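You operate a simulated robot arm through the tools that you are given. There is no shell and no other tool. Be economical: measure what you need, move in short steps, check, and stop when the job is done.

You are at the controls of a simulated robot arm. One attempt, no reset.

## Task
Zero the oil meter and pump about 120 ml into the beaker with the blue foot.
Fine: slide the beaker under the spout and back to where it stood; leave the dial; spill nothing.
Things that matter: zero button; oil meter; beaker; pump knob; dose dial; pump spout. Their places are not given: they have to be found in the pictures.

Only the result counts: the job must be done as asked and must still hold three seconds after the hand-in. Knocking over, shifting, dropping, spilling or breaking anything else fails it.

## Robot
A 7-joint arm with a two-finger parallel gripper, fixed in place. Base frame: the origin is at the foot of the arm, x ahead of it, y to its left, z up; the work surface is at about z = 800. Lengths are in mm, angles in rad, forces in N, time in s.
With the tool pointing down near the work surface it reaches from about 240 to 680 mm from the base axis. Its first joint turns from -1.152 to 1.152 rad. Payload 2.4 kg.
The tool frame sits at the grasp point between the pads (the TCP): z along the fingers, y along the line on which they close. The tips reach 30 mm beyond it. Largest opening 94 mm; finger width 28, thickness 10; the body of the gripper, 50 by 96 mm, starts 55 mm behind the TCP.
Orientation is that of the tool frame in the base frame, as a unit quaternion [w, x, y, z]. With the fingers straight down and closing along the base's y, the tool's x points along the base's -x, its y along +y and its z along -z.

## Interface
- The arm moves only by the tool step_arm. Its argument "steps" is a list of rows, each a list of 6 numbers: the shift along the base's x, y, z in units of 50 mm (1.0 is 50 mm), then the turn, a rotation vector about the base's x, y, z in units of 4 degrees (1.0 is 4 degrees). In form: [[x, y, z, ax, ay, az], ...]. A call has 1 to 20 rows; each row shifts and turns the commanded pose from where the row before left it. "hand" is the closure in counts, from 0 (fully open) to 255 (shut), set as the call begins (left out, the last holds). A call with a number of a shift or a turn outside -1 to 1 is refused whole. Rows are played at 5 a second. More than 50 mm and 0.15 rad between two rows, or a gripper value outside its range, and nothing of the call is played. A pose out of reach is approached as far as the arm can. The call stops where the force on the tool passes 40 N (or 10 N more than at its start, if that is more) or the arm is blocked; 0.2 s more then pass. Each finger travels about 153 mm/s and halts on what it meets, pressing with about 38 N; the grip force reading is that of the motor and also rises with nothing between the fingers. The clock runs only during rows and for 0.2 s after the last one: add rows that do not move to give the fingers time. The reply holds the time, the measured pose of the TCP, the force on the tool along the base axes, the opening and the grip force, in the units named above and with some noise.
- Cameras (640 x 400 px; columns grow to the right, rows downward): "scene" is fixed at [39.7, 470.3, 1453.1]; the picture's right is [-0.77, -0.64, 0.00], its down [-0.31, 0.37, -0.87] and it looks along [0.56, -0.67, -0.49] (base axes); focal length 278 px, centre (320, 200). "wrist" rides on the gripper at [-37, 0, -58] in the tool frame; the picture's right is [0.00, -1.00, 0.00], its down [0.97, 0.00, -0.24] and it looks along [0.24, 0.00, 0.97] (tool axes); focal length 218 px, centre (320, 200).
- camera(camera): a new picture of that camera. No time passes.
- probe_pixels(camera, pixels): for up to 12 pixels [column, row] of the newest picture of that camera ("zoom" is the newest enlarged one), the place [x, y, z] in the base frame of the surface seen there, good to about 2 mm. No time passes.
- close_up(camera, box): a new picture of the part [left, top, right, bottom] of that camera's present view, enlarged. No time passes.
- close_job(): hands the job in; it is judged then, once.

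Keep the steps short. Do not move on a guess: measure, check each grasp and each placing, and mend mistakes. In all there are 80 turns and 38 pictures (those below and enlarged ones count). Leave the gripper open and the arm clear of the work at the hand-in unless told otherwise, and finish with a single line.

The tools are called after "Request:" by a JSON object that holds its "method" and its "body". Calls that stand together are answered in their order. step_arm: Moves the arm, as the interface text tells. Its arguments: {"type":"object","properties":{"steps":{"type":"array","items":{"type":"array","items":{"type":"number"}}},"hand":{"type":"number"}},"required":["steps"]} The other tools are called the same way: camera (camera) takes a picture; probe_pixels (camera, pixels) gives the place of the surface under pixels of a picture; close_up (camera, box) takes an enlarged picture of a part of a camera's view; close_job () hands the job in.

At the start:

```text
time: 0.0
eef_pos: [384.3, 121.4, 1272.3]
tcp_rot: [0.0, 0.0, 1.0, 0.0]
contact_force: [-0.6, 0.7, -0.2]
width: 94.0
finger_force: 0.0
```

scene: 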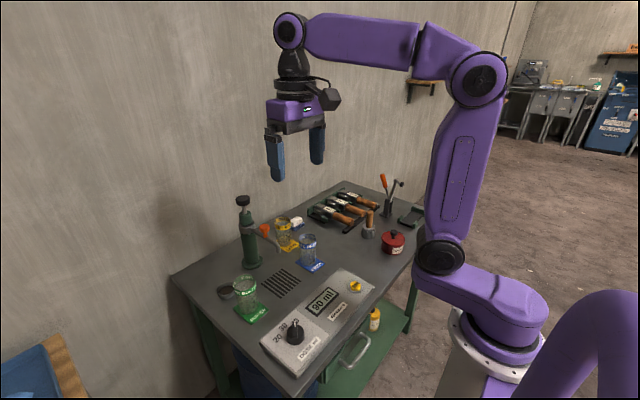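
wrist: 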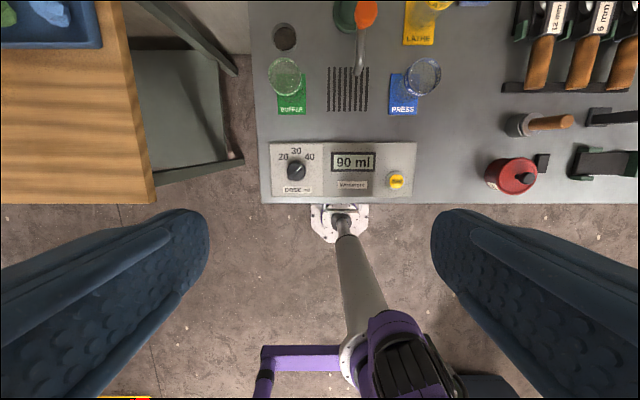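

I see a console with a dial (20/30/40), a meter reading 90 ml and a yellow button, plus a green pump with a spout, and green, blue and yellow beakers. I'll enlarge both views.

Request:
{"method": "close_up", "body": {"camera": "wrist", "box": [250, 0, 470, 138]}}

Request:
{"method": "close_up", "body": {"camera": "scene", "box": [200, 180, 360, 280]}}

Request:
{"method": "close_up", "body": {"camera": "wrist", "box": [260, 130, 430, 210]}}

```text
2.90 times, centred on (360, 69) of wrist
```

zoom: 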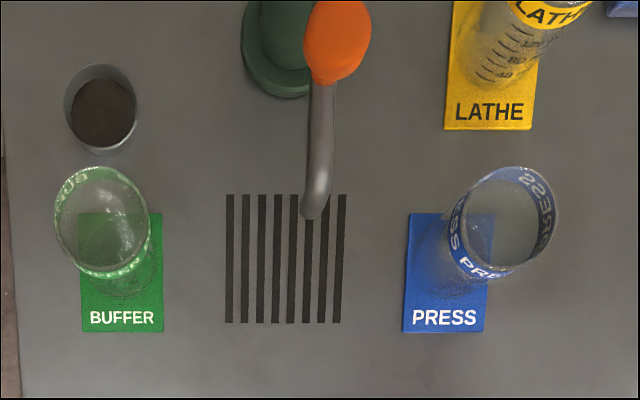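

```text
4.00 times, centred on (280, 230) of scene
```

zoom: 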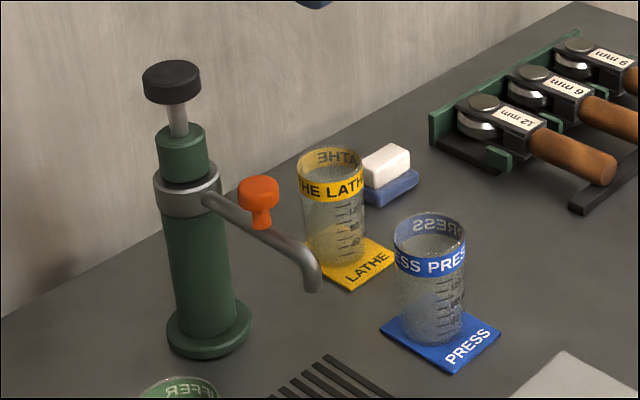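

```text
3.76 times, centred on (345, 170) of wrist
```

zoom: 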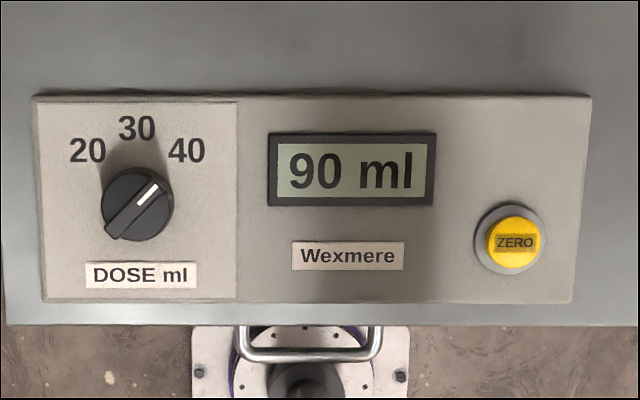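

The dial points at 40, so three strokes should give 120 ml. Next I'll measure the parts in the scene and wrist pictures.

Request:
{"method": "probe_pixels", "body": {"camera": "scene", "pixels": [[242, 199], [243, 206], [265, 229], [266, 235], [278, 251], [278, 243], [251, 259], [307, 240], [308, 257], [312, 265], [246, 232], [258, 234]]}}

Request:
{"method": "probe_pixels", "body": {"camera": "wrist", "pixels": [[396, 180], [396, 172], [356, 72], [366, 14], [406, 112], [391, 112], [392, 75], [415, 112], [408, 92], [425, 62], [355, 110], [298, 165]]}}

Request:
{"method": "close_up", "body": {"camera": "scene", "box": [280, 220, 344, 276]}}

```text
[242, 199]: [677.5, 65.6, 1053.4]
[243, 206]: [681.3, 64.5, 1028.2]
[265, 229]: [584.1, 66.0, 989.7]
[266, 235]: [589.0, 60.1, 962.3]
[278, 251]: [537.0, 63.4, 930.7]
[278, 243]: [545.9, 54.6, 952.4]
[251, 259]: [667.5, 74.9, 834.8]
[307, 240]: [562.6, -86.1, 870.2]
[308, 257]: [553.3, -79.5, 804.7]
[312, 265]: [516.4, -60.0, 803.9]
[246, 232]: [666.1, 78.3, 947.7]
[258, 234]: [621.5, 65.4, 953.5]
```

```text
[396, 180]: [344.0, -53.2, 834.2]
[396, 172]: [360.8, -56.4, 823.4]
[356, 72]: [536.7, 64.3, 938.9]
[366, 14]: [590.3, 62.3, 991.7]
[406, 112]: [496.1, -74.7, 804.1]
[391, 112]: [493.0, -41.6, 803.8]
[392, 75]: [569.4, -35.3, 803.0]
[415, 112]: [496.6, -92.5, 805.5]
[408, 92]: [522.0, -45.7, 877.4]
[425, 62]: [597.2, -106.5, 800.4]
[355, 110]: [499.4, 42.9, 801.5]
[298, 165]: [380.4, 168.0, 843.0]
```

```text
7.14 times, centred on (312, 248) of scene
```

zoom: 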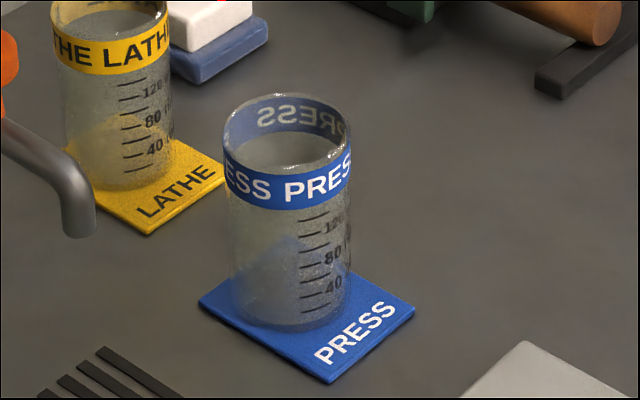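

The blue beaker is a glass cylinder on a blue plate. I'll measure its rim, body and foot corners, along with the plunger cap, in this enlarged view.

Request:
{"method": "probe_pixels", "body": {"camera": "zoom", "pixels": [[288, 205], [230, 185], [345, 185], [285, 97], [240, 250], [290, 250], [335, 250], [202, 303], [330, 380], [412, 308], [285, 325], [315, 100]]}}

Request:
{"method": "probe_pixels", "body": {"camera": "scene", "pixels": [[237, 199], [249, 199], [242, 196], [242, 203], [355, 286], [354, 289], [358, 285], [240, 266], [264, 262], [247, 241]]}}

```text
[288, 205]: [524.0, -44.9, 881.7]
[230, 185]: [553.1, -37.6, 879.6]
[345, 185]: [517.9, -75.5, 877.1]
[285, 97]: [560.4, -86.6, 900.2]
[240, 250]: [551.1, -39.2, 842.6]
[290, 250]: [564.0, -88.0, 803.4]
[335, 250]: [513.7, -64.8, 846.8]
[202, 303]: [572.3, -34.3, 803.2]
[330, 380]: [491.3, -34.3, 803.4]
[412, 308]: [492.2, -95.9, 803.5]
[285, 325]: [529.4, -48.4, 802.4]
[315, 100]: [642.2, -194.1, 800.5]
```

```text
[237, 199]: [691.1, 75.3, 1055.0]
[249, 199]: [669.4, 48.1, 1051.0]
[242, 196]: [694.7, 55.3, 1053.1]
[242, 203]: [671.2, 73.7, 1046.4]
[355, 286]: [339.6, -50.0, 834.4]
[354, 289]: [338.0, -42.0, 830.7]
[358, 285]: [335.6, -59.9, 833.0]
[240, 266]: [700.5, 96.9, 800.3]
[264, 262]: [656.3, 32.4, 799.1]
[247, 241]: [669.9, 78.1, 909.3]
```

The measurements are:

| Part | Position (mm) |
|---|---|
| Zero button | (342, -54), top z 834 |
| Blue beaker axis | (542, -65), radius about 27, rim z 900 |
| Spout tip | (540, 62), z about 925 |
| Plunger cap | (686, 62), top z 1054 |

First I'll shut the fingers and come in above the zero button.

Request:
{"method": "step_arm", "body": {"hand": 255, "steps": [[-0.085, -0.35, -0.744, 0, 0, 0], [-0.085, -0.35, -0.744, 0, 0, 0], [-0.085, -0.35, -0.744, 0, 0, 0], [-0.085, -0.35, -0.744, 0, 0, 0], [-0.085, -0.35, -0.744, 0, 0, 0], [-0.085, -0.35, -0.744, 0, 0, 0], [-0.085, -0.35, -0.744, 0, 0, 0], [-0.085, -0.35, -0.744, 0, 0, 0], [-0.085, -0.35, -0.744, 0, 0, 0], [-0.085, -0.35, -0.744, 0, 0, 0], [0, 0, 0, 0, 0, 0]]}}

```text
time: 2.4
eef_pos: [342.5, -53.9, 900.8]
tcp_rot: [0.0, 0.0, 1.0, 0.001]
contact_force: [0.2, 0.0, 0.7]
width: 0.1
finger_force: 32.9
```

The fingertips are at z 871, right over the button, whose top is at 834. I'll lower in small steps until it pushes in.

Request:
{"method": "step_arm", "body": {"steps": [[0, 0, -0.3, 0, 0, 0], [0, 0, -0.3, 0, 0, 0], [0, 0, -0.1, 0, 0, 0], [0, 0, -0.06, 0, 0, 0], [0, 0, -0.04, 0, 0, 0], [0, 0, -0.04, 0, 0, 0]]}}

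Request:
{"method": "close_up", "body": {"camera": "scene", "box": [250, 260, 390, 380]}}

```text
time: 3.8
eef_pos: [341.8, -52.8, 857.9]
tcp_rot: [0.002, 0.001, 1.0, 0.0]
contact_force: [2.4, 2.5, 17.0]
width: 0.0
finger_force: 33.8
```

```text
3.33 times, centred on (320, 320) of scene
```

zoom: 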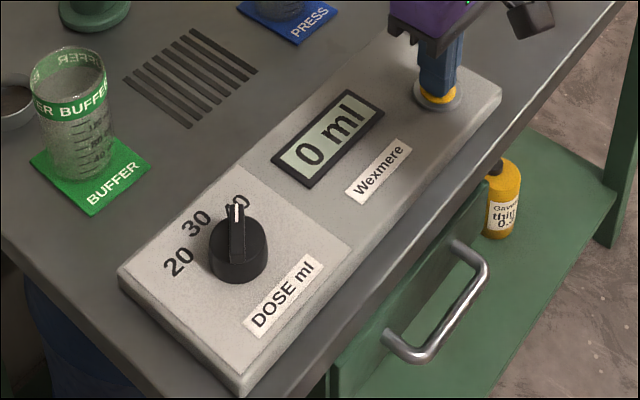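

The meter reads 0 ml. Next I'll lift off, go forward, tilt the tool about 64° toward horizontal in free air, and open the fingers.

Request:
{"method": "step_arm", "body": {"steps": [[0, 0, 0.5, 0, 0, 0], [0, 0, 0.95, 0, 0, 0], [0, 0, 0.95, 0, 0, 0], [0.6, 0, 0.7, 0, 0, 0], [0.9, -0.12, 0, 0, 0, 0], [0.6, -0.12, 0, 0, 0, 0]]}}

Request:
{"method": "step_arm", "body": {"hand": 0, "steps": [[0, 0, 0, 0, -1, 0], [0, 0, 0, 0, -1, 0], [0, 0, 0, 0, -1, 0], [0, 0, 0, 0, -1, 0], [0, 0, 0, 0, -1, 0], [0, 0, 0, 0, -1, 0], [0, 0, 0, 0, -1, 0], [0, 0, 0, 0, -1, 0], [0, 0, 0, 0, -1, 0], [0, 0, 0, 0, -1, 0], [0, 0, 0, 0, -1, 0], [0, 0, 0, 0, -1, 0], [0, 0, 0, 0, -1, 0], [0, 0, 0, 0, -1, 0], [0, 0, 0, 0, -1, 0], [0, 0, 0, 0, -1, 0], [0, 0, 0, 0, 0, 0]]}}

Request:
{"method": "camera", "body": {"camera": "scene"}}

Request:
{"method": "camera", "body": {"camera": "wrist"}}

```text
time: 5.2
eef_pos: [449.7, -66.5, 1012.1]
tcp_rot: [0.0, 0.0, 1.0, 0.0]
contact_force: [0.3, 0.0, 0.3]
width: 0.0
finger_force: 33.3
```

```text
time: 8.8
eef_pos: [446.8, -64.3, 1012.7]
tcp_rot: [0.531, 0.0, 0.847, -0.001]
contact_force: [0.2, 0.4, -0.1]
width: 94.2
finger_force: 0.0
```

```text
30 pictures are left
```

scene: 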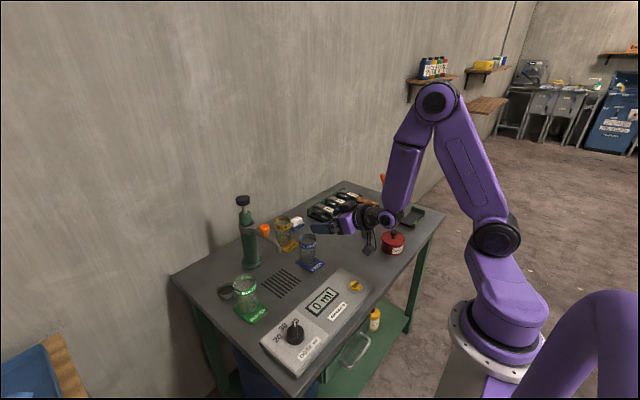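

```text
29 pictures are left
```

wrist: 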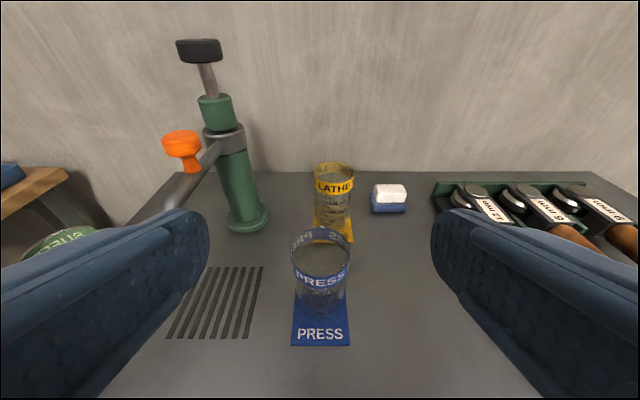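

The reach is fine. Something hangs below the gripper at scene pixel (369, 245), so I'll measure it before going low.

Request:
{"method": "close_up", "body": {"camera": "scene", "box": [290, 180, 418, 260]}}

Request:
{"method": "probe_pixels", "body": {"camera": "scene", "pixels": [[369, 240], [367, 247], [372, 250], [373, 232], [345, 222], [365, 213], [320, 230]]}}

Request:
{"method": "probe_pixels", "body": {"camera": "wrist", "pixels": [[321, 228], [321, 274], [321, 283], [298, 275], [345, 275], [198, 43], [196, 53], [180, 133], [184, 178], [62, 232], [292, 345], [349, 345]]}}

```text
5.00 times, centred on (354, 220) of scene
```

zoom: 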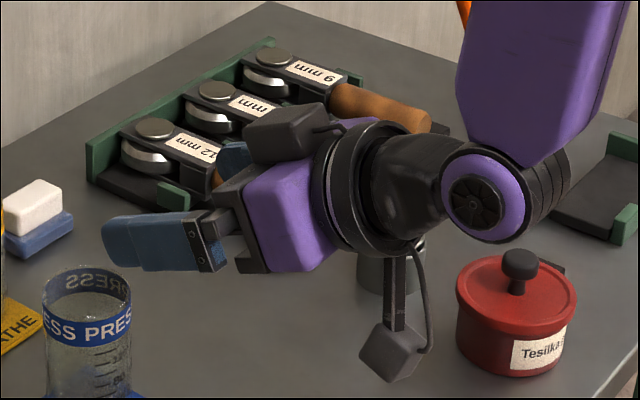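

```text
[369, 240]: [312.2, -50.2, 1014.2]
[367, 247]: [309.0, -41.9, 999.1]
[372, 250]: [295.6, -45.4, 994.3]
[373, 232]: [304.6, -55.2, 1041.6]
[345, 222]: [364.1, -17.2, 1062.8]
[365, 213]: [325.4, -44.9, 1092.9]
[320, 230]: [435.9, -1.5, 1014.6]
```

```text
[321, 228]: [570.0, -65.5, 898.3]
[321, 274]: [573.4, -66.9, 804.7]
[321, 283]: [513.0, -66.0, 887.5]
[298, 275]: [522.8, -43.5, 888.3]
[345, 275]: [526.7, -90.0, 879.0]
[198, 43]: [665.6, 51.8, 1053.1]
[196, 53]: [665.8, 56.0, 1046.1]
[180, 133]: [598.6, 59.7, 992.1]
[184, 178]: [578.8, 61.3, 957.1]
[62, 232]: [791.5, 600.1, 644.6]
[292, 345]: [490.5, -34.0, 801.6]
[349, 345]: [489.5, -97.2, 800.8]
```

The hanging box would foul the console at this tilt, so I need its size and that of the upper camera box to choose an angle. I'll also measure the console edge.

Request:
{"method": "probe_pixels", "body": {"camera": "zoom", "pixels": [[250, 125], [265, 108], [315, 105], [285, 125], [255, 155], [330, 130], [370, 350], [362, 370], [390, 380], [400, 340], [300, 160], [108, 225]]}}

Request:
{"method": "probe_pixels", "body": {"camera": "scene", "pixels": [[342, 270], [375, 283], [360, 275], [290, 312], [320, 300], [296, 325], [277, 250], [275, 252], [281, 250], [280, 252]]}}

```text
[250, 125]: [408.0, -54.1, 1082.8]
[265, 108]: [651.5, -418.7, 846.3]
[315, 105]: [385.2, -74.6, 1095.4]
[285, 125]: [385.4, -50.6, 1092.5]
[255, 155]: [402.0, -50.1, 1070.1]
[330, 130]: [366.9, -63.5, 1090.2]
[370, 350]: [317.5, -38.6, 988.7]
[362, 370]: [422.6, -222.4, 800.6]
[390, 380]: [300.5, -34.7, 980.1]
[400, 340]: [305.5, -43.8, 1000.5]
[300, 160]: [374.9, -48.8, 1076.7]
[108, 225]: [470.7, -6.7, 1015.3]
```

```text
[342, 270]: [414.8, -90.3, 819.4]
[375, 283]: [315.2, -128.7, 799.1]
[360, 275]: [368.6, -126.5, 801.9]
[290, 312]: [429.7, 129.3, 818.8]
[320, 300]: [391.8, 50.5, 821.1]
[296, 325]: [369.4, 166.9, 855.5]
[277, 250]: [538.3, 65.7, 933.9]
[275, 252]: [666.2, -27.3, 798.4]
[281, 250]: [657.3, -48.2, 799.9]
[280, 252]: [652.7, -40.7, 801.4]
```

The console top is at about z 822 and the box bottom sits level with the TCP at about 38° below horizontal, which leaves clearance on both sides. I'll tilt back 12°, then drop to the start of the approach at (446, -66, 914).

Request:
{"method": "step_arm", "body": {"steps": [[0, 0, 0, 0, 1, 0], [0, 0, 0, 0, 1, 0], [0, 0, 0, 0, 1, 0], [0, -0.02, -0.66, 0, 0, 0], [0, -0.02, -0.66, 0, 0, 0], [0, 0, -0.66, 0, 0, 0], [0, 0, 0, 0, 0, 0]]}}

Request:
{"method": "camera", "body": {"camera": "wrist"}}

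```text
time: 10.4
eef_pos: [446.8, -68.5, 914.0]
tcp_rot: [0.439, 0.0, 0.898, 0.0]
contact_force: [0.0, 0.3, -0.4]
width: 93.8
finger_force: 0.1
```

```text
27 pictures are left
```

wrist: 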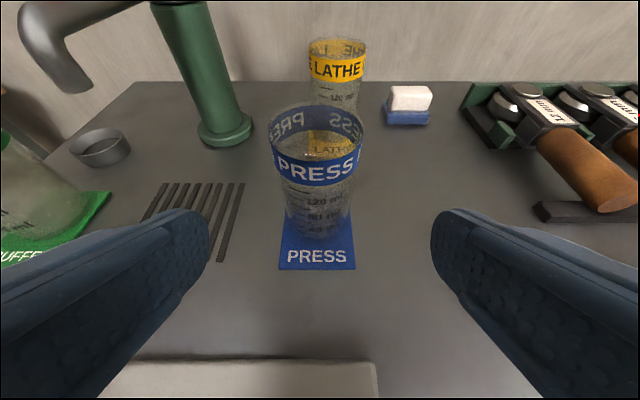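

The beaker is centred between the fingers, so I'll advance about 100 mm along the tool axis. I'll also measure the spout tip and the green foot from this view.

Request:
{"method": "probe_pixels", "body": {"camera": "wrist", "pixels": [[80, 88], [70, 90], [88, 82], [75, 70], [108, 193], [100, 215], [25, 8], [317, 186], [76, 93], [62, 75]]}}

Request:
{"method": "step_arm", "body": {"steps": [[0.31, 0.01, -0.246, 0, 0, 0], [0.31, 0.01, -0.246, 0, 0, 0], [0.31, 0.01, -0.246, 0, 0, 0], [0.31, 0.01, -0.246, 0, 0, 0], [0.31, 0, -0.246, 0, 0, 0], [0, 0, 0, 0, 0, 0]]}}

Request:
{"method": "close_up", "body": {"camera": "scene", "box": [240, 200, 400, 300]}}

```text
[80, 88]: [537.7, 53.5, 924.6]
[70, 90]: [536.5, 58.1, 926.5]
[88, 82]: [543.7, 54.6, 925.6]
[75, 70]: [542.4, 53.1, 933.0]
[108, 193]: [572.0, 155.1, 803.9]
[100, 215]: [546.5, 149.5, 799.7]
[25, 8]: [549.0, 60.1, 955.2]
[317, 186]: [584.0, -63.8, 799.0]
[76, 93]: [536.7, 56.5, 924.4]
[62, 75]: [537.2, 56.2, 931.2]
```

```text
time: 11.8
eef_pos: [524.9, -63.0, 852.6]
tcp_rot: [0.438, 0.001, 0.899, 0.0]
contact_force: [-0.4, 1.2, 0.6]
width: 94.0
finger_force: 0.0
```

```text
4.00 times, centred on (320, 250) of scene
```

zoom: 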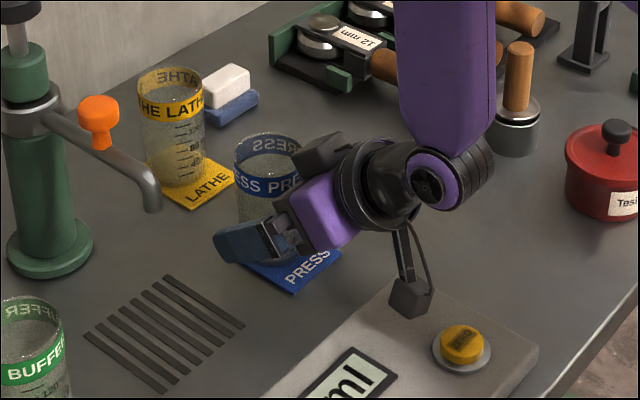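

The fingers straddle the beaker without touching it. I'll trim y by -3 mm to centre and close gently.

Request:
{"method": "step_arm", "body": {"steps": [[0, -0.05, 0, 0, 0, 0], [0, 0, 0, 0, 0, 0]]}}

Request:
{"method": "step_arm", "body": {"hand": 255, "steps": [[0, 0, 0, 0, 0, 0], [0, 0, 0, 0, 0, 0], [0, 0, 0, 0, 0, 0], [0, 0, 0, 0, 0, 0]]}}

```text
time: 12.4
eef_pos: [525.7, -68.3, 852.1]
tcp_rot: [0.438, 0.001, 0.899, 0.0]
contact_force: [0.5, -0.5, -0.6]
width: 93.8
finger_force: 0.1
```

```text
time: 13.4
eef_pos: [524.0, -66.8, 851.7]
tcp_rot: [0.438, 0.001, 0.899, 0.0]
contact_force: [0.5, -1.2, -0.2]
width: 56.4
finger_force: 37.9
```

It's held at 56 mm. I'll slide it +127 mm along y, gently, to bring it under the spout.

Request:
{"method": "step_arm", "body": {"steps": [[0, 0.05, 0, 0, 0, 0], [0, 0.1, 0, 0, 0, 0], [0, 0.15, 0, 0, 0, 0], [0, 0.2, 0, 0, 0, 0], [0, 0.2, 0, 0, 0, 0], [0, 0.2, 0, 0, 0, 0]]}}

Request:
{"method": "close_up", "body": {"camera": "scene", "box": [230, 190, 390, 290]}}

```text
time: 14.8
eef_pos: [523.2, -23.3, 851.6]
tcp_rot: [0.439, 0.0, 0.898, 0.0]
contact_force: [1.4, -0.1, 1.8]
width: 56.3
finger_force: 38.1
```

```text
4.00 times, centred on (310, 240) of scene
```

zoom: 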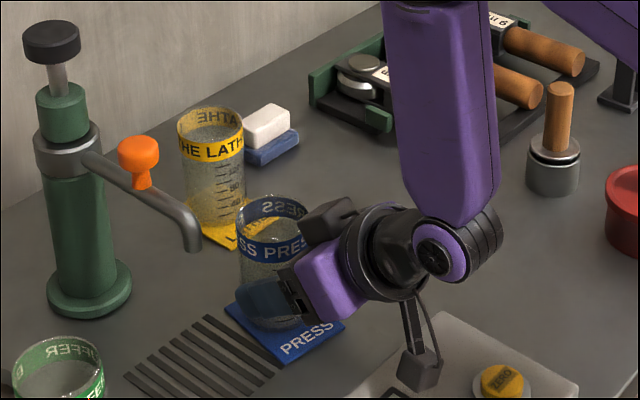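

The beaker and foot slide together with low force. I'll continue to y about 60.

Request:
{"method": "step_arm", "body": {"steps": [[0, 0.2, 0, 0, 0, 0], [0, 0.2, 0, 0, 0, 0], [0, 0.2, 0, 0, 0, 0], [0, 0.2, 0, 0, 0, 0], [0, 0.2, 0, 0, 0, 0], [0, 0.2, 0, 0, 0, 0], [0, 0.2, 0, 0, 0, 0], [0, 0.15, 0, 0, 0, 0], [0, 0.1, 0, 0, 0, 0], [0, 0.04, 0, 0, 0, 0], [0, 0, 0, 0, 0, 0]]}}

Request:
{"method": "close_up", "body": {"camera": "scene", "box": [215, 190, 375, 290]}}

Request:
{"method": "camera", "body": {"camera": "wrist"}}

```text
time: 17.2
eef_pos: [524.9, 62.1, 852.0]
tcp_rot: [0.439, 0.0, 0.898, 0.0]
contact_force: [-0.8, -1.0, 4.4]
width: 55.9
finger_force: 37.8
```

```text
4.00 times, centred on (295, 240) of scene
```

zoom: 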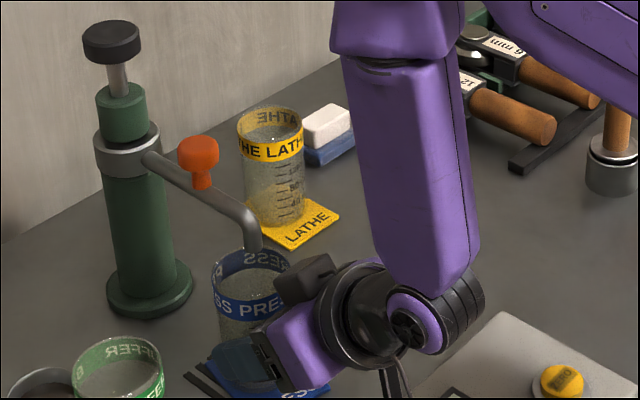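

```text
23 pictures are left
```

wrist: 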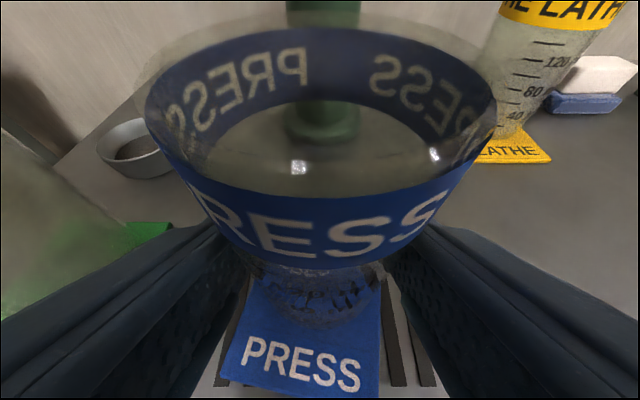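

The beaker is under the spout. I'll open the fingers to about 80 mm to stay clear of the green beaker, then back out along the tool axis.

Request:
{"method": "step_arm", "body": {"hand": 40, "steps": [[0, 0, 0, 0, 0, 0], [0, 0, 0, 0, 0, 0], [0, 0, 0, 0, 0, 0], [-0.2, 0, 0.156, 0, 0, 0], [-0.4, 0, 0.31, 0, 0, 0], [-0.5, 0, 0.39, 0, 0, 0], [-0.6, 0, 0.47, 0, 0, 0]]}}

Request:
{"method": "camera", "body": {"camera": "wrist"}}

Request:
{"method": "close_up", "body": {"camera": "scene", "box": [215, 190, 375, 290]}}

```text
time: 18.8
eef_pos: [440.3, 60.3, 919.0]
tcp_rot: [0.438, 0.002, 0.899, -0.002]
contact_force: [0.3, -1.9, -0.5]
width: 79.0
finger_force: 0.0
```

```text
22 pictures are left
```

wrist: 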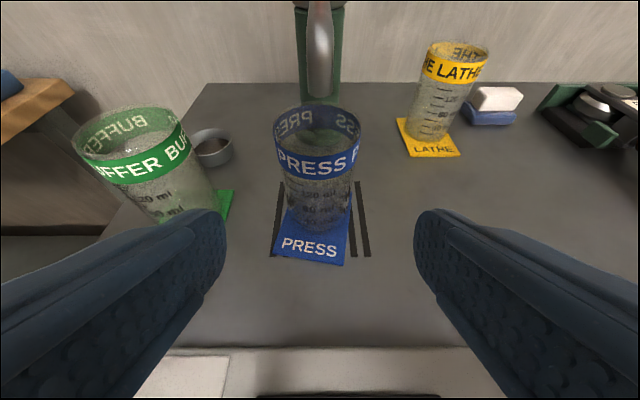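

```text
4.00 times, centred on (295, 240) of scene
```

zoom: 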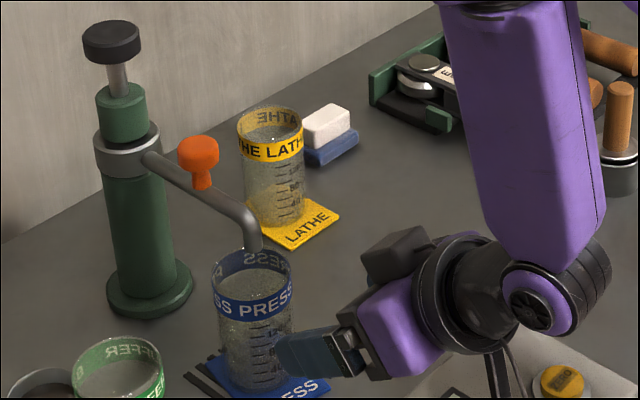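

The foot has twisted a few degrees, which I'll correct on the way back. I'll check the beaker rim against the spout tip, and the plunger cap.

Request:
{"method": "probe_pixels", "body": {"camera": "wrist", "pixels": [[317, 103], [317, 152], [317, 158], [276, 140], [358, 140], [318, 94], [277, 253], [343, 264], [349, 205], [321, 88]]}}

Request:
{"method": "probe_pixels", "body": {"camera": "zoom", "pixels": [[112, 40], [85, 35], [138, 33], [112, 24], [110, 30], [115, 75], [122, 95], [252, 246], [198, 140], [112, 58]]}}

```text
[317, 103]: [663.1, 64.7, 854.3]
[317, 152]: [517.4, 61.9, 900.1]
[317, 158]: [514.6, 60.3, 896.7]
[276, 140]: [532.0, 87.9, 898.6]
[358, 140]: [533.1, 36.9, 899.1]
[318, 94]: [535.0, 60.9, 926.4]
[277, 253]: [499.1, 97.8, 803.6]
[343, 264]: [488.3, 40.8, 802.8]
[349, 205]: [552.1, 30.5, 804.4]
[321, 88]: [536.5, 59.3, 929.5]
```

```text
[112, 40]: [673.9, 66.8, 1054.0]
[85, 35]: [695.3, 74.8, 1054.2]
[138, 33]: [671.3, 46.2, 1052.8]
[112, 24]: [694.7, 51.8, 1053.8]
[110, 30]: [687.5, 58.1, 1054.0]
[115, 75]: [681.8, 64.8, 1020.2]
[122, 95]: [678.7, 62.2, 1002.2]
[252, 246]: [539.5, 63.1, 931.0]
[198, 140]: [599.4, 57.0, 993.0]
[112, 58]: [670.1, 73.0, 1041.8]
```

The beaker is centred at (542, 62) under the spout at (542, 60). The plunger cap is centred at (684, 60) with its top at z 1054. I'll rise, tilt the tool to 60° below horizontal, shut the fingers and go over the cap.

Request:
{"method": "step_arm", "body": {"hand": 255, "steps": [[-0.2, 0, 0.9, 0, 0, 0], [0, 0, 0.98, 0, 0, 0], [0, 0, 0.98, 0, 0, 0], [0, 0, 0.98, 0, 0, 0], [0, 0, 0.6, 0, 1, 0], [0, 0, 0, 0, 1, 0], [0, 0, 0, 0, 1, 0], [0, 0, 0, 0, 1, 0], [0, 0, 0, 0, 1, 0], [0, 0, 0, 0, 0.5, 0], [0.9, 0, 0, 0, 0, 0], [0.9, 0, 0, 0, 0, 0], [0.9, 0, 0, 0, 0, 0], [0.9, 0, 0, 0, 0, 0], [0.9, 0, 0, 0, 0, 0], [0, 0, 0, 0, 0, 0]]}}

```text
time: 22.2
eef_pos: [606.1, 88.1, 1126.8]
tcp_rot: [0.258, 0.0, 0.966, 0.0]
contact_force: [-0.1, 0.8, -0.5]
width: 0.2
finger_force: 32.7
out of reach, approached as far as the arm can: row 14, 15
```

At this tilt the cap is out of reach. I'll back off a little and flatten the tool to about 28° below horizontal, which puts the fingertips further out.

Request:
{"method": "step_arm", "body": {"steps": [[-0.9, 0, 0, 0, 0, 0], [-0.9, 0, 0, 0, 0, 0], [-0.9, 0, 0, 0, 0, 0], [0, 0, 0, 0, -1, 0], [0, 0, 0, 0, -1, 0], [0, 0, 0, 0, -1, 0], [0, 0, 0, 0, -1, 0], [0, 0, 0, 0, -1, 0], [0, 0, 0, 0, -1, 0], [0, 0, 0, 0, -1, 0], [0, 0, 0, 0, -1, 0], [0, 0, 0, 0, 0, 0]]}}

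```text
time: 24.8
eef_pos: [472.2, 86.6, 1126.5]
tcp_rot: [0.515, 0.0, 0.857, 0.0]
contact_force: [-0.4, 0.5, 0.0]
width: 0.1
finger_force: 33.3
```

Now I'll go to above the cap: TCP at about (664, 60, 1100).

Request:
{"method": "step_arm", "body": {"steps": [[0.8, -0.2, -0.1, 0, 0, 0], [0.8, -0.2, -0.1, 0, 0, 0], [0.8, -0.13, -0.1, 0, 0, 0], [0.8, 0, -0.1, 0, 0, 0], [0.6, 0, -0.1, 0, 0, 0], [0, 0, 0, 0, 0, 0]]}}

Request:
{"method": "camera", "body": {"camera": "scene"}}

```text
time: 26.2
eef_pos: [664.2, 60.4, 1101.5]
tcp_rot: [0.515, 0.001, 0.857, 0.0]
contact_force: [0.2, 0.5, 1.1]
width: 0.0
finger_force: 33.2
```

```text
20 pictures are left
```

scene: 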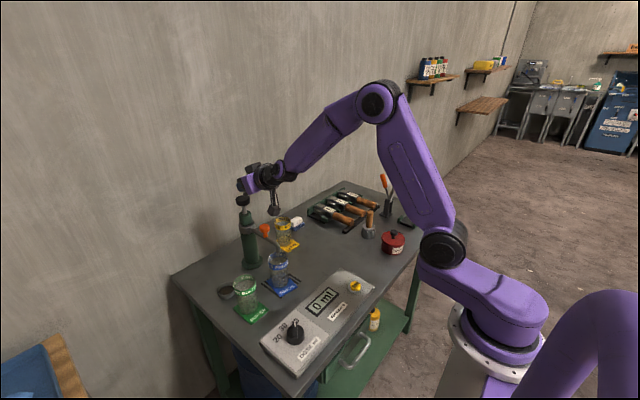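

The fingertips are over the cap and about 20 mm above it. I'll press down in small steps and watch the force.

Request:
{"method": "step_arm", "body": {"steps": [[0, 0, -0.2, 0, 0, 0], [0, 0, -0.2, 0, 0, 0], [0, 0, -0.1, 0, 0, 0], [0, 0, -0.1, 0, 0, 0], [0, 0, -0.1, 0, 0, 0]]}}

Request:
{"method": "close_up", "body": {"camera": "scene", "box": [205, 150, 365, 330]}}

```text
time: 27.4
eef_pos: [664.7, 62.3, 1066.9]
tcp_rot: [0.517, 0.001, 0.856, 0.0]
contact_force: [1.3, -0.5, 4.7]
width: 0.0
finger_force: 33.2
```

```text
2.22 times, centred on (285, 240) of scene
```

zoom: 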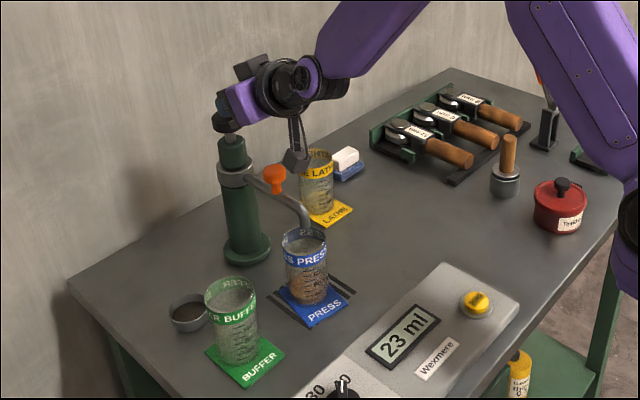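

The oil is going into the blue beaker and the meter reads 23 ml partway down. I'll press on to the end of the stroke.

Request:
{"method": "step_arm", "body": {"steps": [[0, 0, -0.1, 0, 0, 0], [0, 0, -0.1, 0, 0, 0], [0, 0, -0.1, 0, 0, 0], [0, 0, -0.05, 0, 0, 0], [0, 0, -0.05, 0, 0, 0]]}}

Request:
{"method": "close_up", "body": {"camera": "scene", "box": [205, 150, 365, 330]}}

```text
time: 28.6
eef_pos: [665.3, 60.9, 1056.3]
tcp_rot: [0.527, 0.0, 0.85, 0.001]
contact_force: [-0.5, -0.3, 9.2]
width: 0.2
finger_force: 33.1
stopped in row 5: the force on the tool passed its limit (the readings are from after the stop); the commanded pose is now the measured one
```

```text
2.22 times, centred on (285, 240) of scene
```

zoom: 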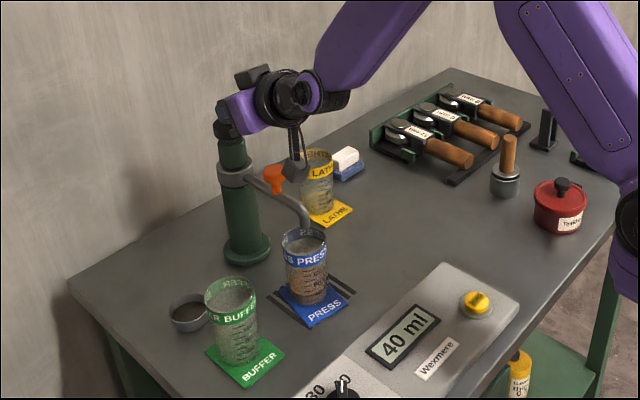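

One full stroke gives 40 ml, and the stop is at TCP z about 1056. I'll lift slowly and check that the plunger comes back up.

Request:
{"method": "step_arm", "body": {"steps": [[0, 0, 0.2, 0, 0, 0], [0, 0, 0.2, 0, 0, 0], [0, 0, 0.2, 0, 0, 0], [0, 0, 0.2, 0, 0, 0], [0, 0, 0, 0, 0, 0], [0, 0, 0, 0, 0, 0]]}}

Request:
{"method": "close_up", "body": {"camera": "scene", "box": [205, 150, 365, 330]}}

```text
time: 30.1
eef_pos: [665.5, 61.9, 1094.1]
tcp_rot: [0.523, 0.001, 0.852, -0.001]
contact_force: [-0.1, 0.5, 0.1]
width: 0.0
finger_force: 32.8
```

```text
2.22 times, centred on (285, 240) of scene
```

zoom: 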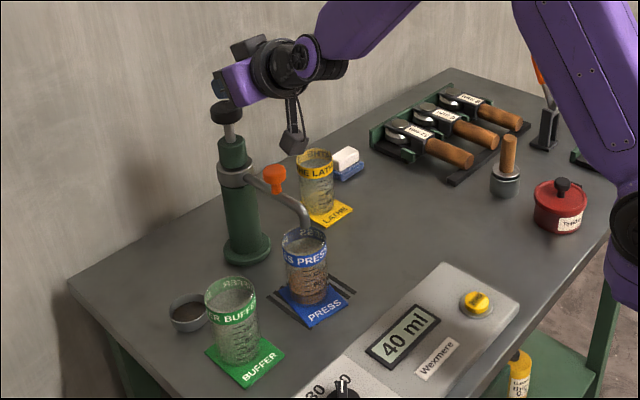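

The plunger springs back by itself and the meter reads 40. Now the second full stroke.

Request:
{"method": "step_arm", "body": {"steps": [[0, 0, -0.2, 0, 0, 0], [0, 0, -0.15, 0, 0, 0], [0, 0, -0.1, 0, 0, 0], [0, 0, -0.1, 0, 0, 0], [0, 0, -0.1, 0, 0, 0], [0, 0, -0.1, 0, 0, 0], [0, 0, -0.1, 0, 0, 0], [0, 0, -0.1, 0, 0, 0]]}}

Request:
{"method": "step_arm", "body": {"steps": [[0, 0, 0.2, 0, 0, 0], [0, 0, 0.2, 0, 0, 0], [0, 0, 0.2, 0, 0, 0], [0, 0, 0.2, 0, 0, 0], [0, 0, 0, 0, 0, 0], [0, 0, 0, 0, 0, 0]]}}

Request:
{"method": "close_up", "body": {"camera": "scene", "box": [205, 150, 365, 330]}}

```text
time: 31.9
eef_pos: [667.7, 61.2, 1052.8]
tcp_rot: [0.532, 0.001, 0.847, 0.001]
contact_force: [-12.0, -0.4, 37.9]
width: 0.0
finger_force: 33.0
```

```text
time: 33.2
eef_pos: [666.1, 60.8, 1084.6]
tcp_rot: [0.523, 0.001, 0.852, 0.0]
contact_force: [0.4, 0.3, 0.0]
width: 0.0
finger_force: 33.1
```

```text
2.22 times, centred on (285, 240) of scene
```

zoom: 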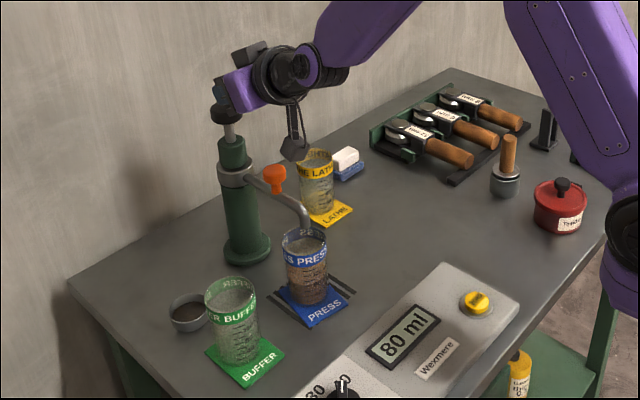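

The meter reads 80 ml and the plunger is back up. Now the third stroke.

Request:
{"method": "step_arm", "body": {"steps": [[0, 0, 0.1, 0, 0, 0], [0, 0, -0.2, 0, 0, 0], [0, 0, -0.1, 0, 0, 0], [0, 0, -0.1, 0, 0, 0], [0, 0, -0.1, 0, 0, 0], [0, 0, -0.1, 0, 0, 0], [0, 0, -0.1, 0, 0, 0], [0, 0, -0.05, 0, 0, 0]]}}

Request:
{"method": "step_arm", "body": {"steps": [[0, 0, 0.2, 0, 0, 0], [0, 0, 0.2, 0, 0, 0], [0, 0, 0.2, 0, 0, 0], [0, 0, 0.2, 0, 0, 0], [0, 0, 0.2, 0, 0, 0], [0, 0, 0, 0, 0, 0], [0, 0, 0, 0, 0, 0]]}}

Request:
{"method": "close_up", "body": {"camera": "scene", "box": [205, 150, 365, 330]}}

```text
time: 35.0
eef_pos: [664.2, 61.7, 1054.2]
tcp_rot: [0.525, 0.001, 0.851, -0.001]
contact_force: [2.5, -1.3, 10.1]
width: 0.0
finger_force: 32.9
```

```text
time: 36.6
eef_pos: [664.4, 62.1, 1102.8]
tcp_rot: [0.522, 0.0, 0.853, 0.0]
contact_force: [0.3, -1.1, 0.6]
width: 0.0
finger_force: 33.1
```

```text
2.22 times, centred on (285, 240) of scene
```

zoom: 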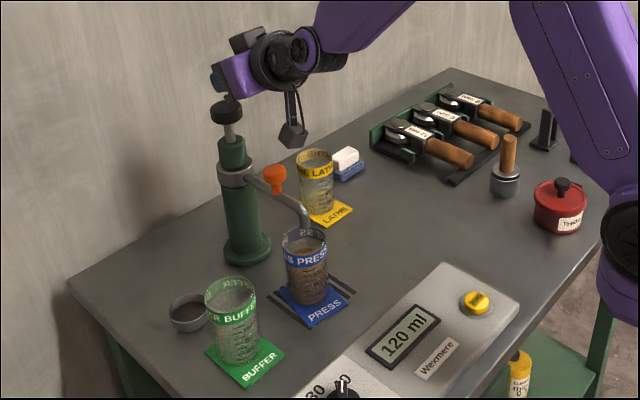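

The meter reads 120 ml. Next I'll retract, restore the grasp tilt, and lower to the approach point at (446, 61, 914) with the fingers opened to 80 mm.

Request:
{"method": "step_arm", "body": {"hand": 40, "steps": [[-0.8, 0, 0.1, 0, 0, 0], [-0.9, 0, 0, 0, 0, 0], [-0.9, 0, 0, 0, 0, 0], [-0.9, 0, 0, 0, 0, 0], [-0.86, 0, 0, 0, 1, 0], [0, 0, 0, 0, 1, 0], [0, 0, 0, 0, 0.7, 0], [0, 0, -0.9, 0, 0, 0], [0, 0, -0.9, 0, 0, 0], [0, 0, -0.9, 0, 0, 0], [0, 0, -0.9, 0, 0, 0], [0, 0, 0, 0, 0, 0]]}}

Request:
{"method": "camera", "body": {"camera": "wrist"}}

```text
time: 39.2
eef_pos: [447.3, 63.8, 928.0]
tcp_rot: [0.44, 0.001, 0.898, -0.001]
contact_force: [-0.4, 0.2, -1.0]
width: 79.2
finger_force: 0.1
out of reach, approached as far as the arm can: row 4
```

```text
14 pictures are left
```

wrist: 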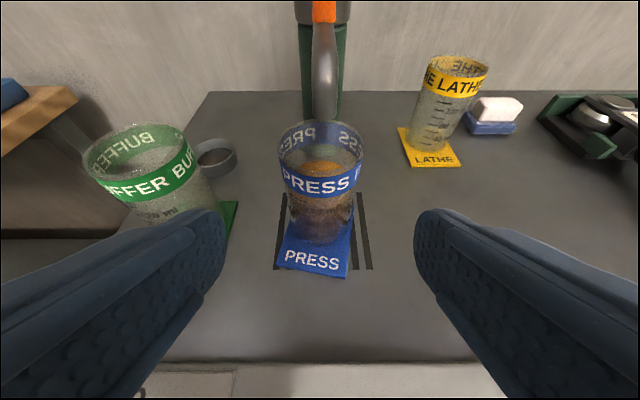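

All is clear. I'll move in to the grasp at (525, 61.5, 852).

Request:
{"method": "step_arm", "body": {"steps": [[0, -0.04, -0.28, 0, 0, 0], [0.31, 0, -0.246, 0, 0, 0], [0.31, 0, -0.246, 0, 0, 0], [0.31, 0, -0.246, 0, 0, 0], [0.31, 0, -0.246, 0, 0, 0], [0.31, 0, -0.246, 0, 0, 0], [0, 0, 0, 0, 0, 0]]}}

Request:
{"method": "camera", "body": {"camera": "wrist"}}

```text
time: 40.9
eef_pos: [526.9, 60.4, 850.6]
tcp_rot: [0.44, 0.0, 0.898, 0.001]
contact_force: [-0.8, 0.6, -0.8]
width: 79.2
finger_force: 0.1
```

```text
13 pictures are left
```

wrist: 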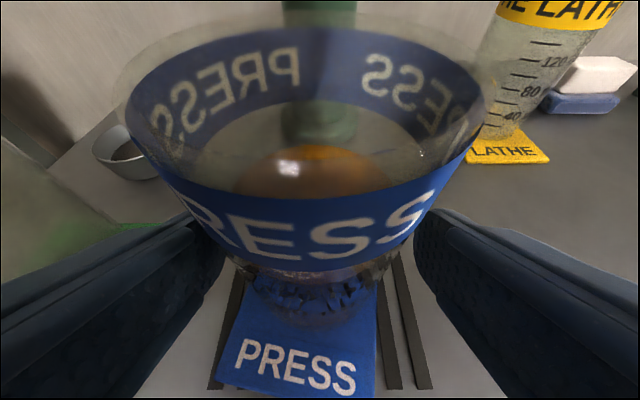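

The beaker sits between the fingers. I'll trim y by +1.5 mm and close.

Request:
{"method": "step_arm", "body": {"steps": [[0, 0.03, 0, 0, 0, 0], [0, 0, 0, 0, 0, 0]]}}

Request:
{"method": "step_arm", "body": {"hand": 255, "steps": [[0, 0, 0, 0, 0, 0], [0, 0, 0, 0, 0, 0], [0, 0, 0, 0, 0, 0], [0, 0, 0, 0, 0, 0]]}}

Request:
{"method": "step_arm", "body": {"steps": [[0, -0.03, 0, 0, 0, 0], [0, -0.05, 0, 0, 0, 0], [0, -0.08, 0, 0, 0, 0], [0, -0.12, 0, 0, 0, 0], [0, -0.12, 0, 0, 0, 0], [0, -0.12, 0, 0, 0, 0], [0, -0.12, 0, 0, 0, 0], [0, -0.12, 0, 0, 0, 0], [0, -0.08, 0, 0, 0, 0], [0, -0.05, 0, 0, 0, 0], [0, 0, 0, 0, 0, 0]]}}

Request:
{"method": "close_up", "body": {"camera": "scene", "box": [215, 190, 375, 290]}}

```text
time: 41.5
eef_pos: [524.6, 61.5, 851.1]
tcp_rot: [0.44, 0.0, 0.898, 0.001]
contact_force: [0.4, 0.2, -0.9]
width: 79.2
finger_force: 0.1
```

```text
time: 42.5
eef_pos: [525.5, 61.6, 851.7]
tcp_rot: [0.44, 0.0, 0.898, 0.0]
contact_force: [1.5, 0.0, -0.1]
width: 56.0
finger_force: 37.6
```

```text
time: 44.9
eef_pos: [526.2, 15.5, 851.7]
tcp_rot: [0.44, 0.0, 0.898, 0.001]
contact_force: [0.0, -1.4, 0.1]
width: 56.1
finger_force: 38.3
```

```text
4.00 times, centred on (295, 240) of scene
```

zoom: 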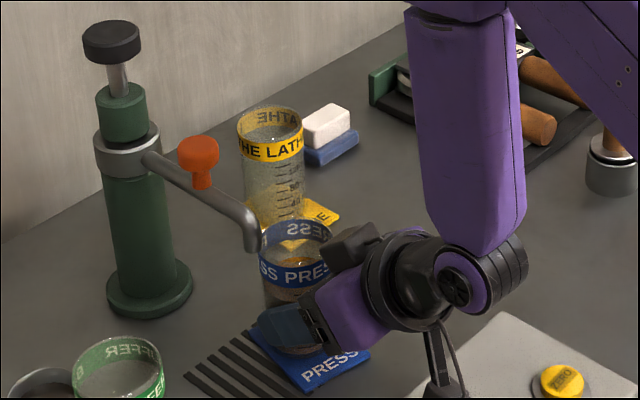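

It's sliding cleanly. I'll go on to y = -66.5.

Request:
{"method": "step_arm", "body": {"steps": [[0, -0.05, 0, 0, 0, 0], [0, -0.08, 0, 0, 0, 0], [0, -0.12, 0, 0, 0, 0], [0, -0.12, 0, 0, 0, 0], [0, -0.12, 0, 0, 0, 0], [0, -0.12, 0, 0, 0, 0], [0, -0.12, 0, 0, 0, 0], [0, -0.12, 0, 0, 0, 0], [0, -0.12, 0, 0, 0, 0], [0, -0.12, 0, 0, 0, 0], [0, -0.12, 0, 0, 0, 0], [0, -0.12, 0, 0, 0, 0], [0, -0.12, 0, 0, 0, 0], [0, -0.12, 0, 0, 0, 0], [0, -0.07, 0, 0, 0, 0], [0, -0.03, 0, 0, 0, 0], [0, 0, 0, 0, 0, 0]]}}

Request:
{"method": "camera", "body": {"camera": "wrist"}}

```text
time: 48.5
eef_pos: [526.0, -67.0, 851.8]
tcp_rot: [0.44, 0.0, 0.898, 0.001]
contact_force: [-0.2, 0.3, 0.1]
width: 56.0
finger_force: 38.4
```

```text
11 pictures are left
```

wrist: 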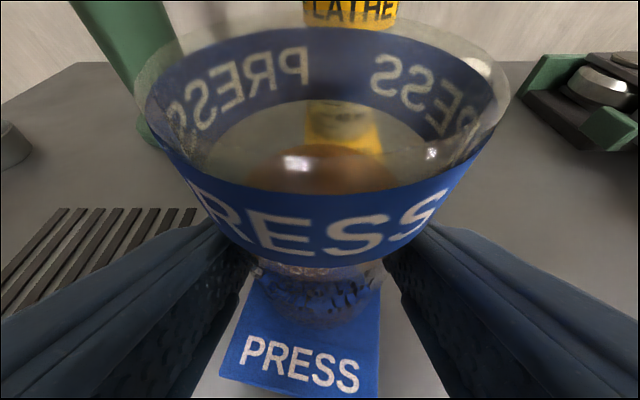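

The beaker is back in place but the foot is still twisted. I'll measure its corners.

Request:
{"method": "probe_pixels", "body": {"camera": "wrist", "pixels": [[223, 374], [372, 396], [240, 320], [250, 290], [378, 340], [379, 370], [260, 382], [340, 393]]}}

```text
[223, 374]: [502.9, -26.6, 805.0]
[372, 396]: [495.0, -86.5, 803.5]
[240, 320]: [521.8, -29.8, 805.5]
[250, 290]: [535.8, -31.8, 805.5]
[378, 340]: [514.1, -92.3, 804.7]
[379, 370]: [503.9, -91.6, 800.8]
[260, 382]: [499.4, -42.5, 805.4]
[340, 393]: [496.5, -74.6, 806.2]
```

The yaw error is about -8.4°. I'll turn the held beaker +8.4° about its own axis.

Request:
{"method": "step_arm", "body": {"steps": [[0, -0.012, 0, 0, 0, 0.525], [0, -0.012, 0, 0, 0, 0.525], [0, -0.012, 0, 0, 0, 0.525], [0, -0.012, 0, 0, 0, 0.525], [0, 0, 0, 0, 0, 0]]}}

Request:
{"method": "step_arm", "body": {"hand": 0, "steps": [[0, 0, 0, 0, 0, 0], [0, 0, 0, 0, 0, 0], [0, 0, 0, 0, 0, 0], [-0.2, -0.03, 0.156, 0, 0, 0], [-0.4, -0.06, 0.31, 0, 0, 0], [-0.5, -0.074, 0.39, 0, 0, 0], [-0.5, -0.074, 0.39, 0, 0, 0]]}}

Request:
{"method": "camera", "body": {"camera": "wrist"}}

```text
time: 49.6
eef_pos: [524.3, -69.5, 853.1]
tcp_rot: [0.438, -0.065, 0.896, 0.032]
contact_force: [-0.3, 0.5, 0.3]
width: 56.0
finger_force: 37.8
```

```text
time: 51.2
eef_pos: [444.6, -81.3, 914.4]
tcp_rot: [0.439, -0.066, 0.895, 0.032]
contact_force: [0.1, 0.9, 0.4]
width: 93.7
finger_force: 0.2
```

```text
10 pictures are left
```

wrist: 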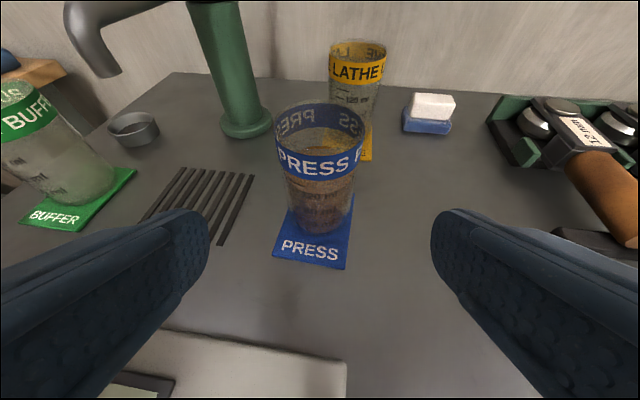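

Request:
{"method": "close_up", "body": {"camera": "wrist", "box": [256, 90, 384, 280]}}

Request:
{"method": "probe_pixels", "body": {"camera": "wrist", "pixels": [[273, 255], [344, 268], [290, 212], [280, 238], [353, 205], [349, 240], [307, 262], [318, 172], [318, 176], [278, 148], [361, 155], [320, 103]]}}

```text
2.11 times, centred on (320, 185) of wrist
```

zoom: 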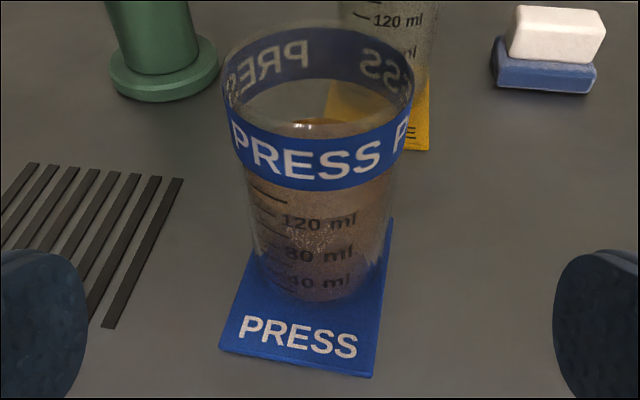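

```text
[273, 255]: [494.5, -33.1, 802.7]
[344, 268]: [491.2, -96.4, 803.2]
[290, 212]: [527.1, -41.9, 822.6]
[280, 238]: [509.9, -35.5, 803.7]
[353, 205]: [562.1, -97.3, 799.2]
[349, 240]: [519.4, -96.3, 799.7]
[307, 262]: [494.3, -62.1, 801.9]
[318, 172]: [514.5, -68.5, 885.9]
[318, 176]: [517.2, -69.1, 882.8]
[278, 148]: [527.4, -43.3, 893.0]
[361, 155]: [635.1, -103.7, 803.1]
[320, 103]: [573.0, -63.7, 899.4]
```

The beaker is back within about 2 mm and 2° of its starting spot. I'll raise the arm clear and compare it with the first close-up.

Request:
{"method": "step_arm", "body": {"steps": [[-0.2, 0, 0.9, 0, 0, 0], [0, 0, 0.95, 0, 0, 0], [0, 0, 0.95, 0, 0, 0], [0, 0, 0.95, 0, 0, 0], [0, 0, 0.5, 0, 0, 0], [0, 0, 0, 0, 0, 0]]}}

Request:
{"method": "close_up", "body": {"camera": "scene", "box": [280, 220, 344, 276]}}

Request:
{"method": "camera", "body": {"camera": "scene"}}

```text
time: 52.6
eef_pos: [434.4, -82.8, 1127.4]
tcp_rot: [0.438, -0.065, 0.896, 0.032]
contact_force: [0.5, 0.3, 0.7]
width: 94.1
finger_force: 0.1
```

```text
7.14 times, centred on (312, 248) of scene
```

zoom: 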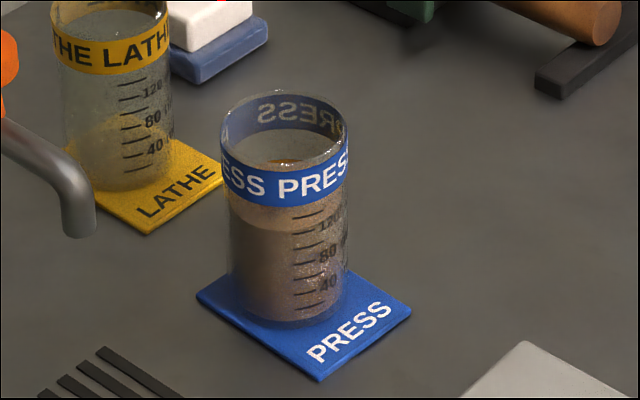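

```text
7 pictures are left
```

scene: 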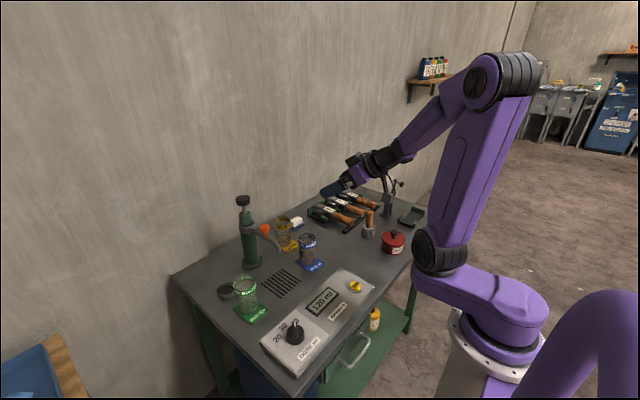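

The foot corners match the first close-up to within about 2 mm. The beaker holds oil up to the 120 mark, the meter reads 120 ml, and I see no spill. The dial hasn't been touched, the gripper is open and the arm is clear, so I'm handing in.

Request:
{"method": "close_job", "body": {}}

```text
The job is handed in.
```

Done: I zeroed the meter, pumped 120 ml into the blue-footed beaker in three 40 ml strokes, and slid the beaker back to within about 2 mm of where it stood, with the dial untouched and no spill seen.
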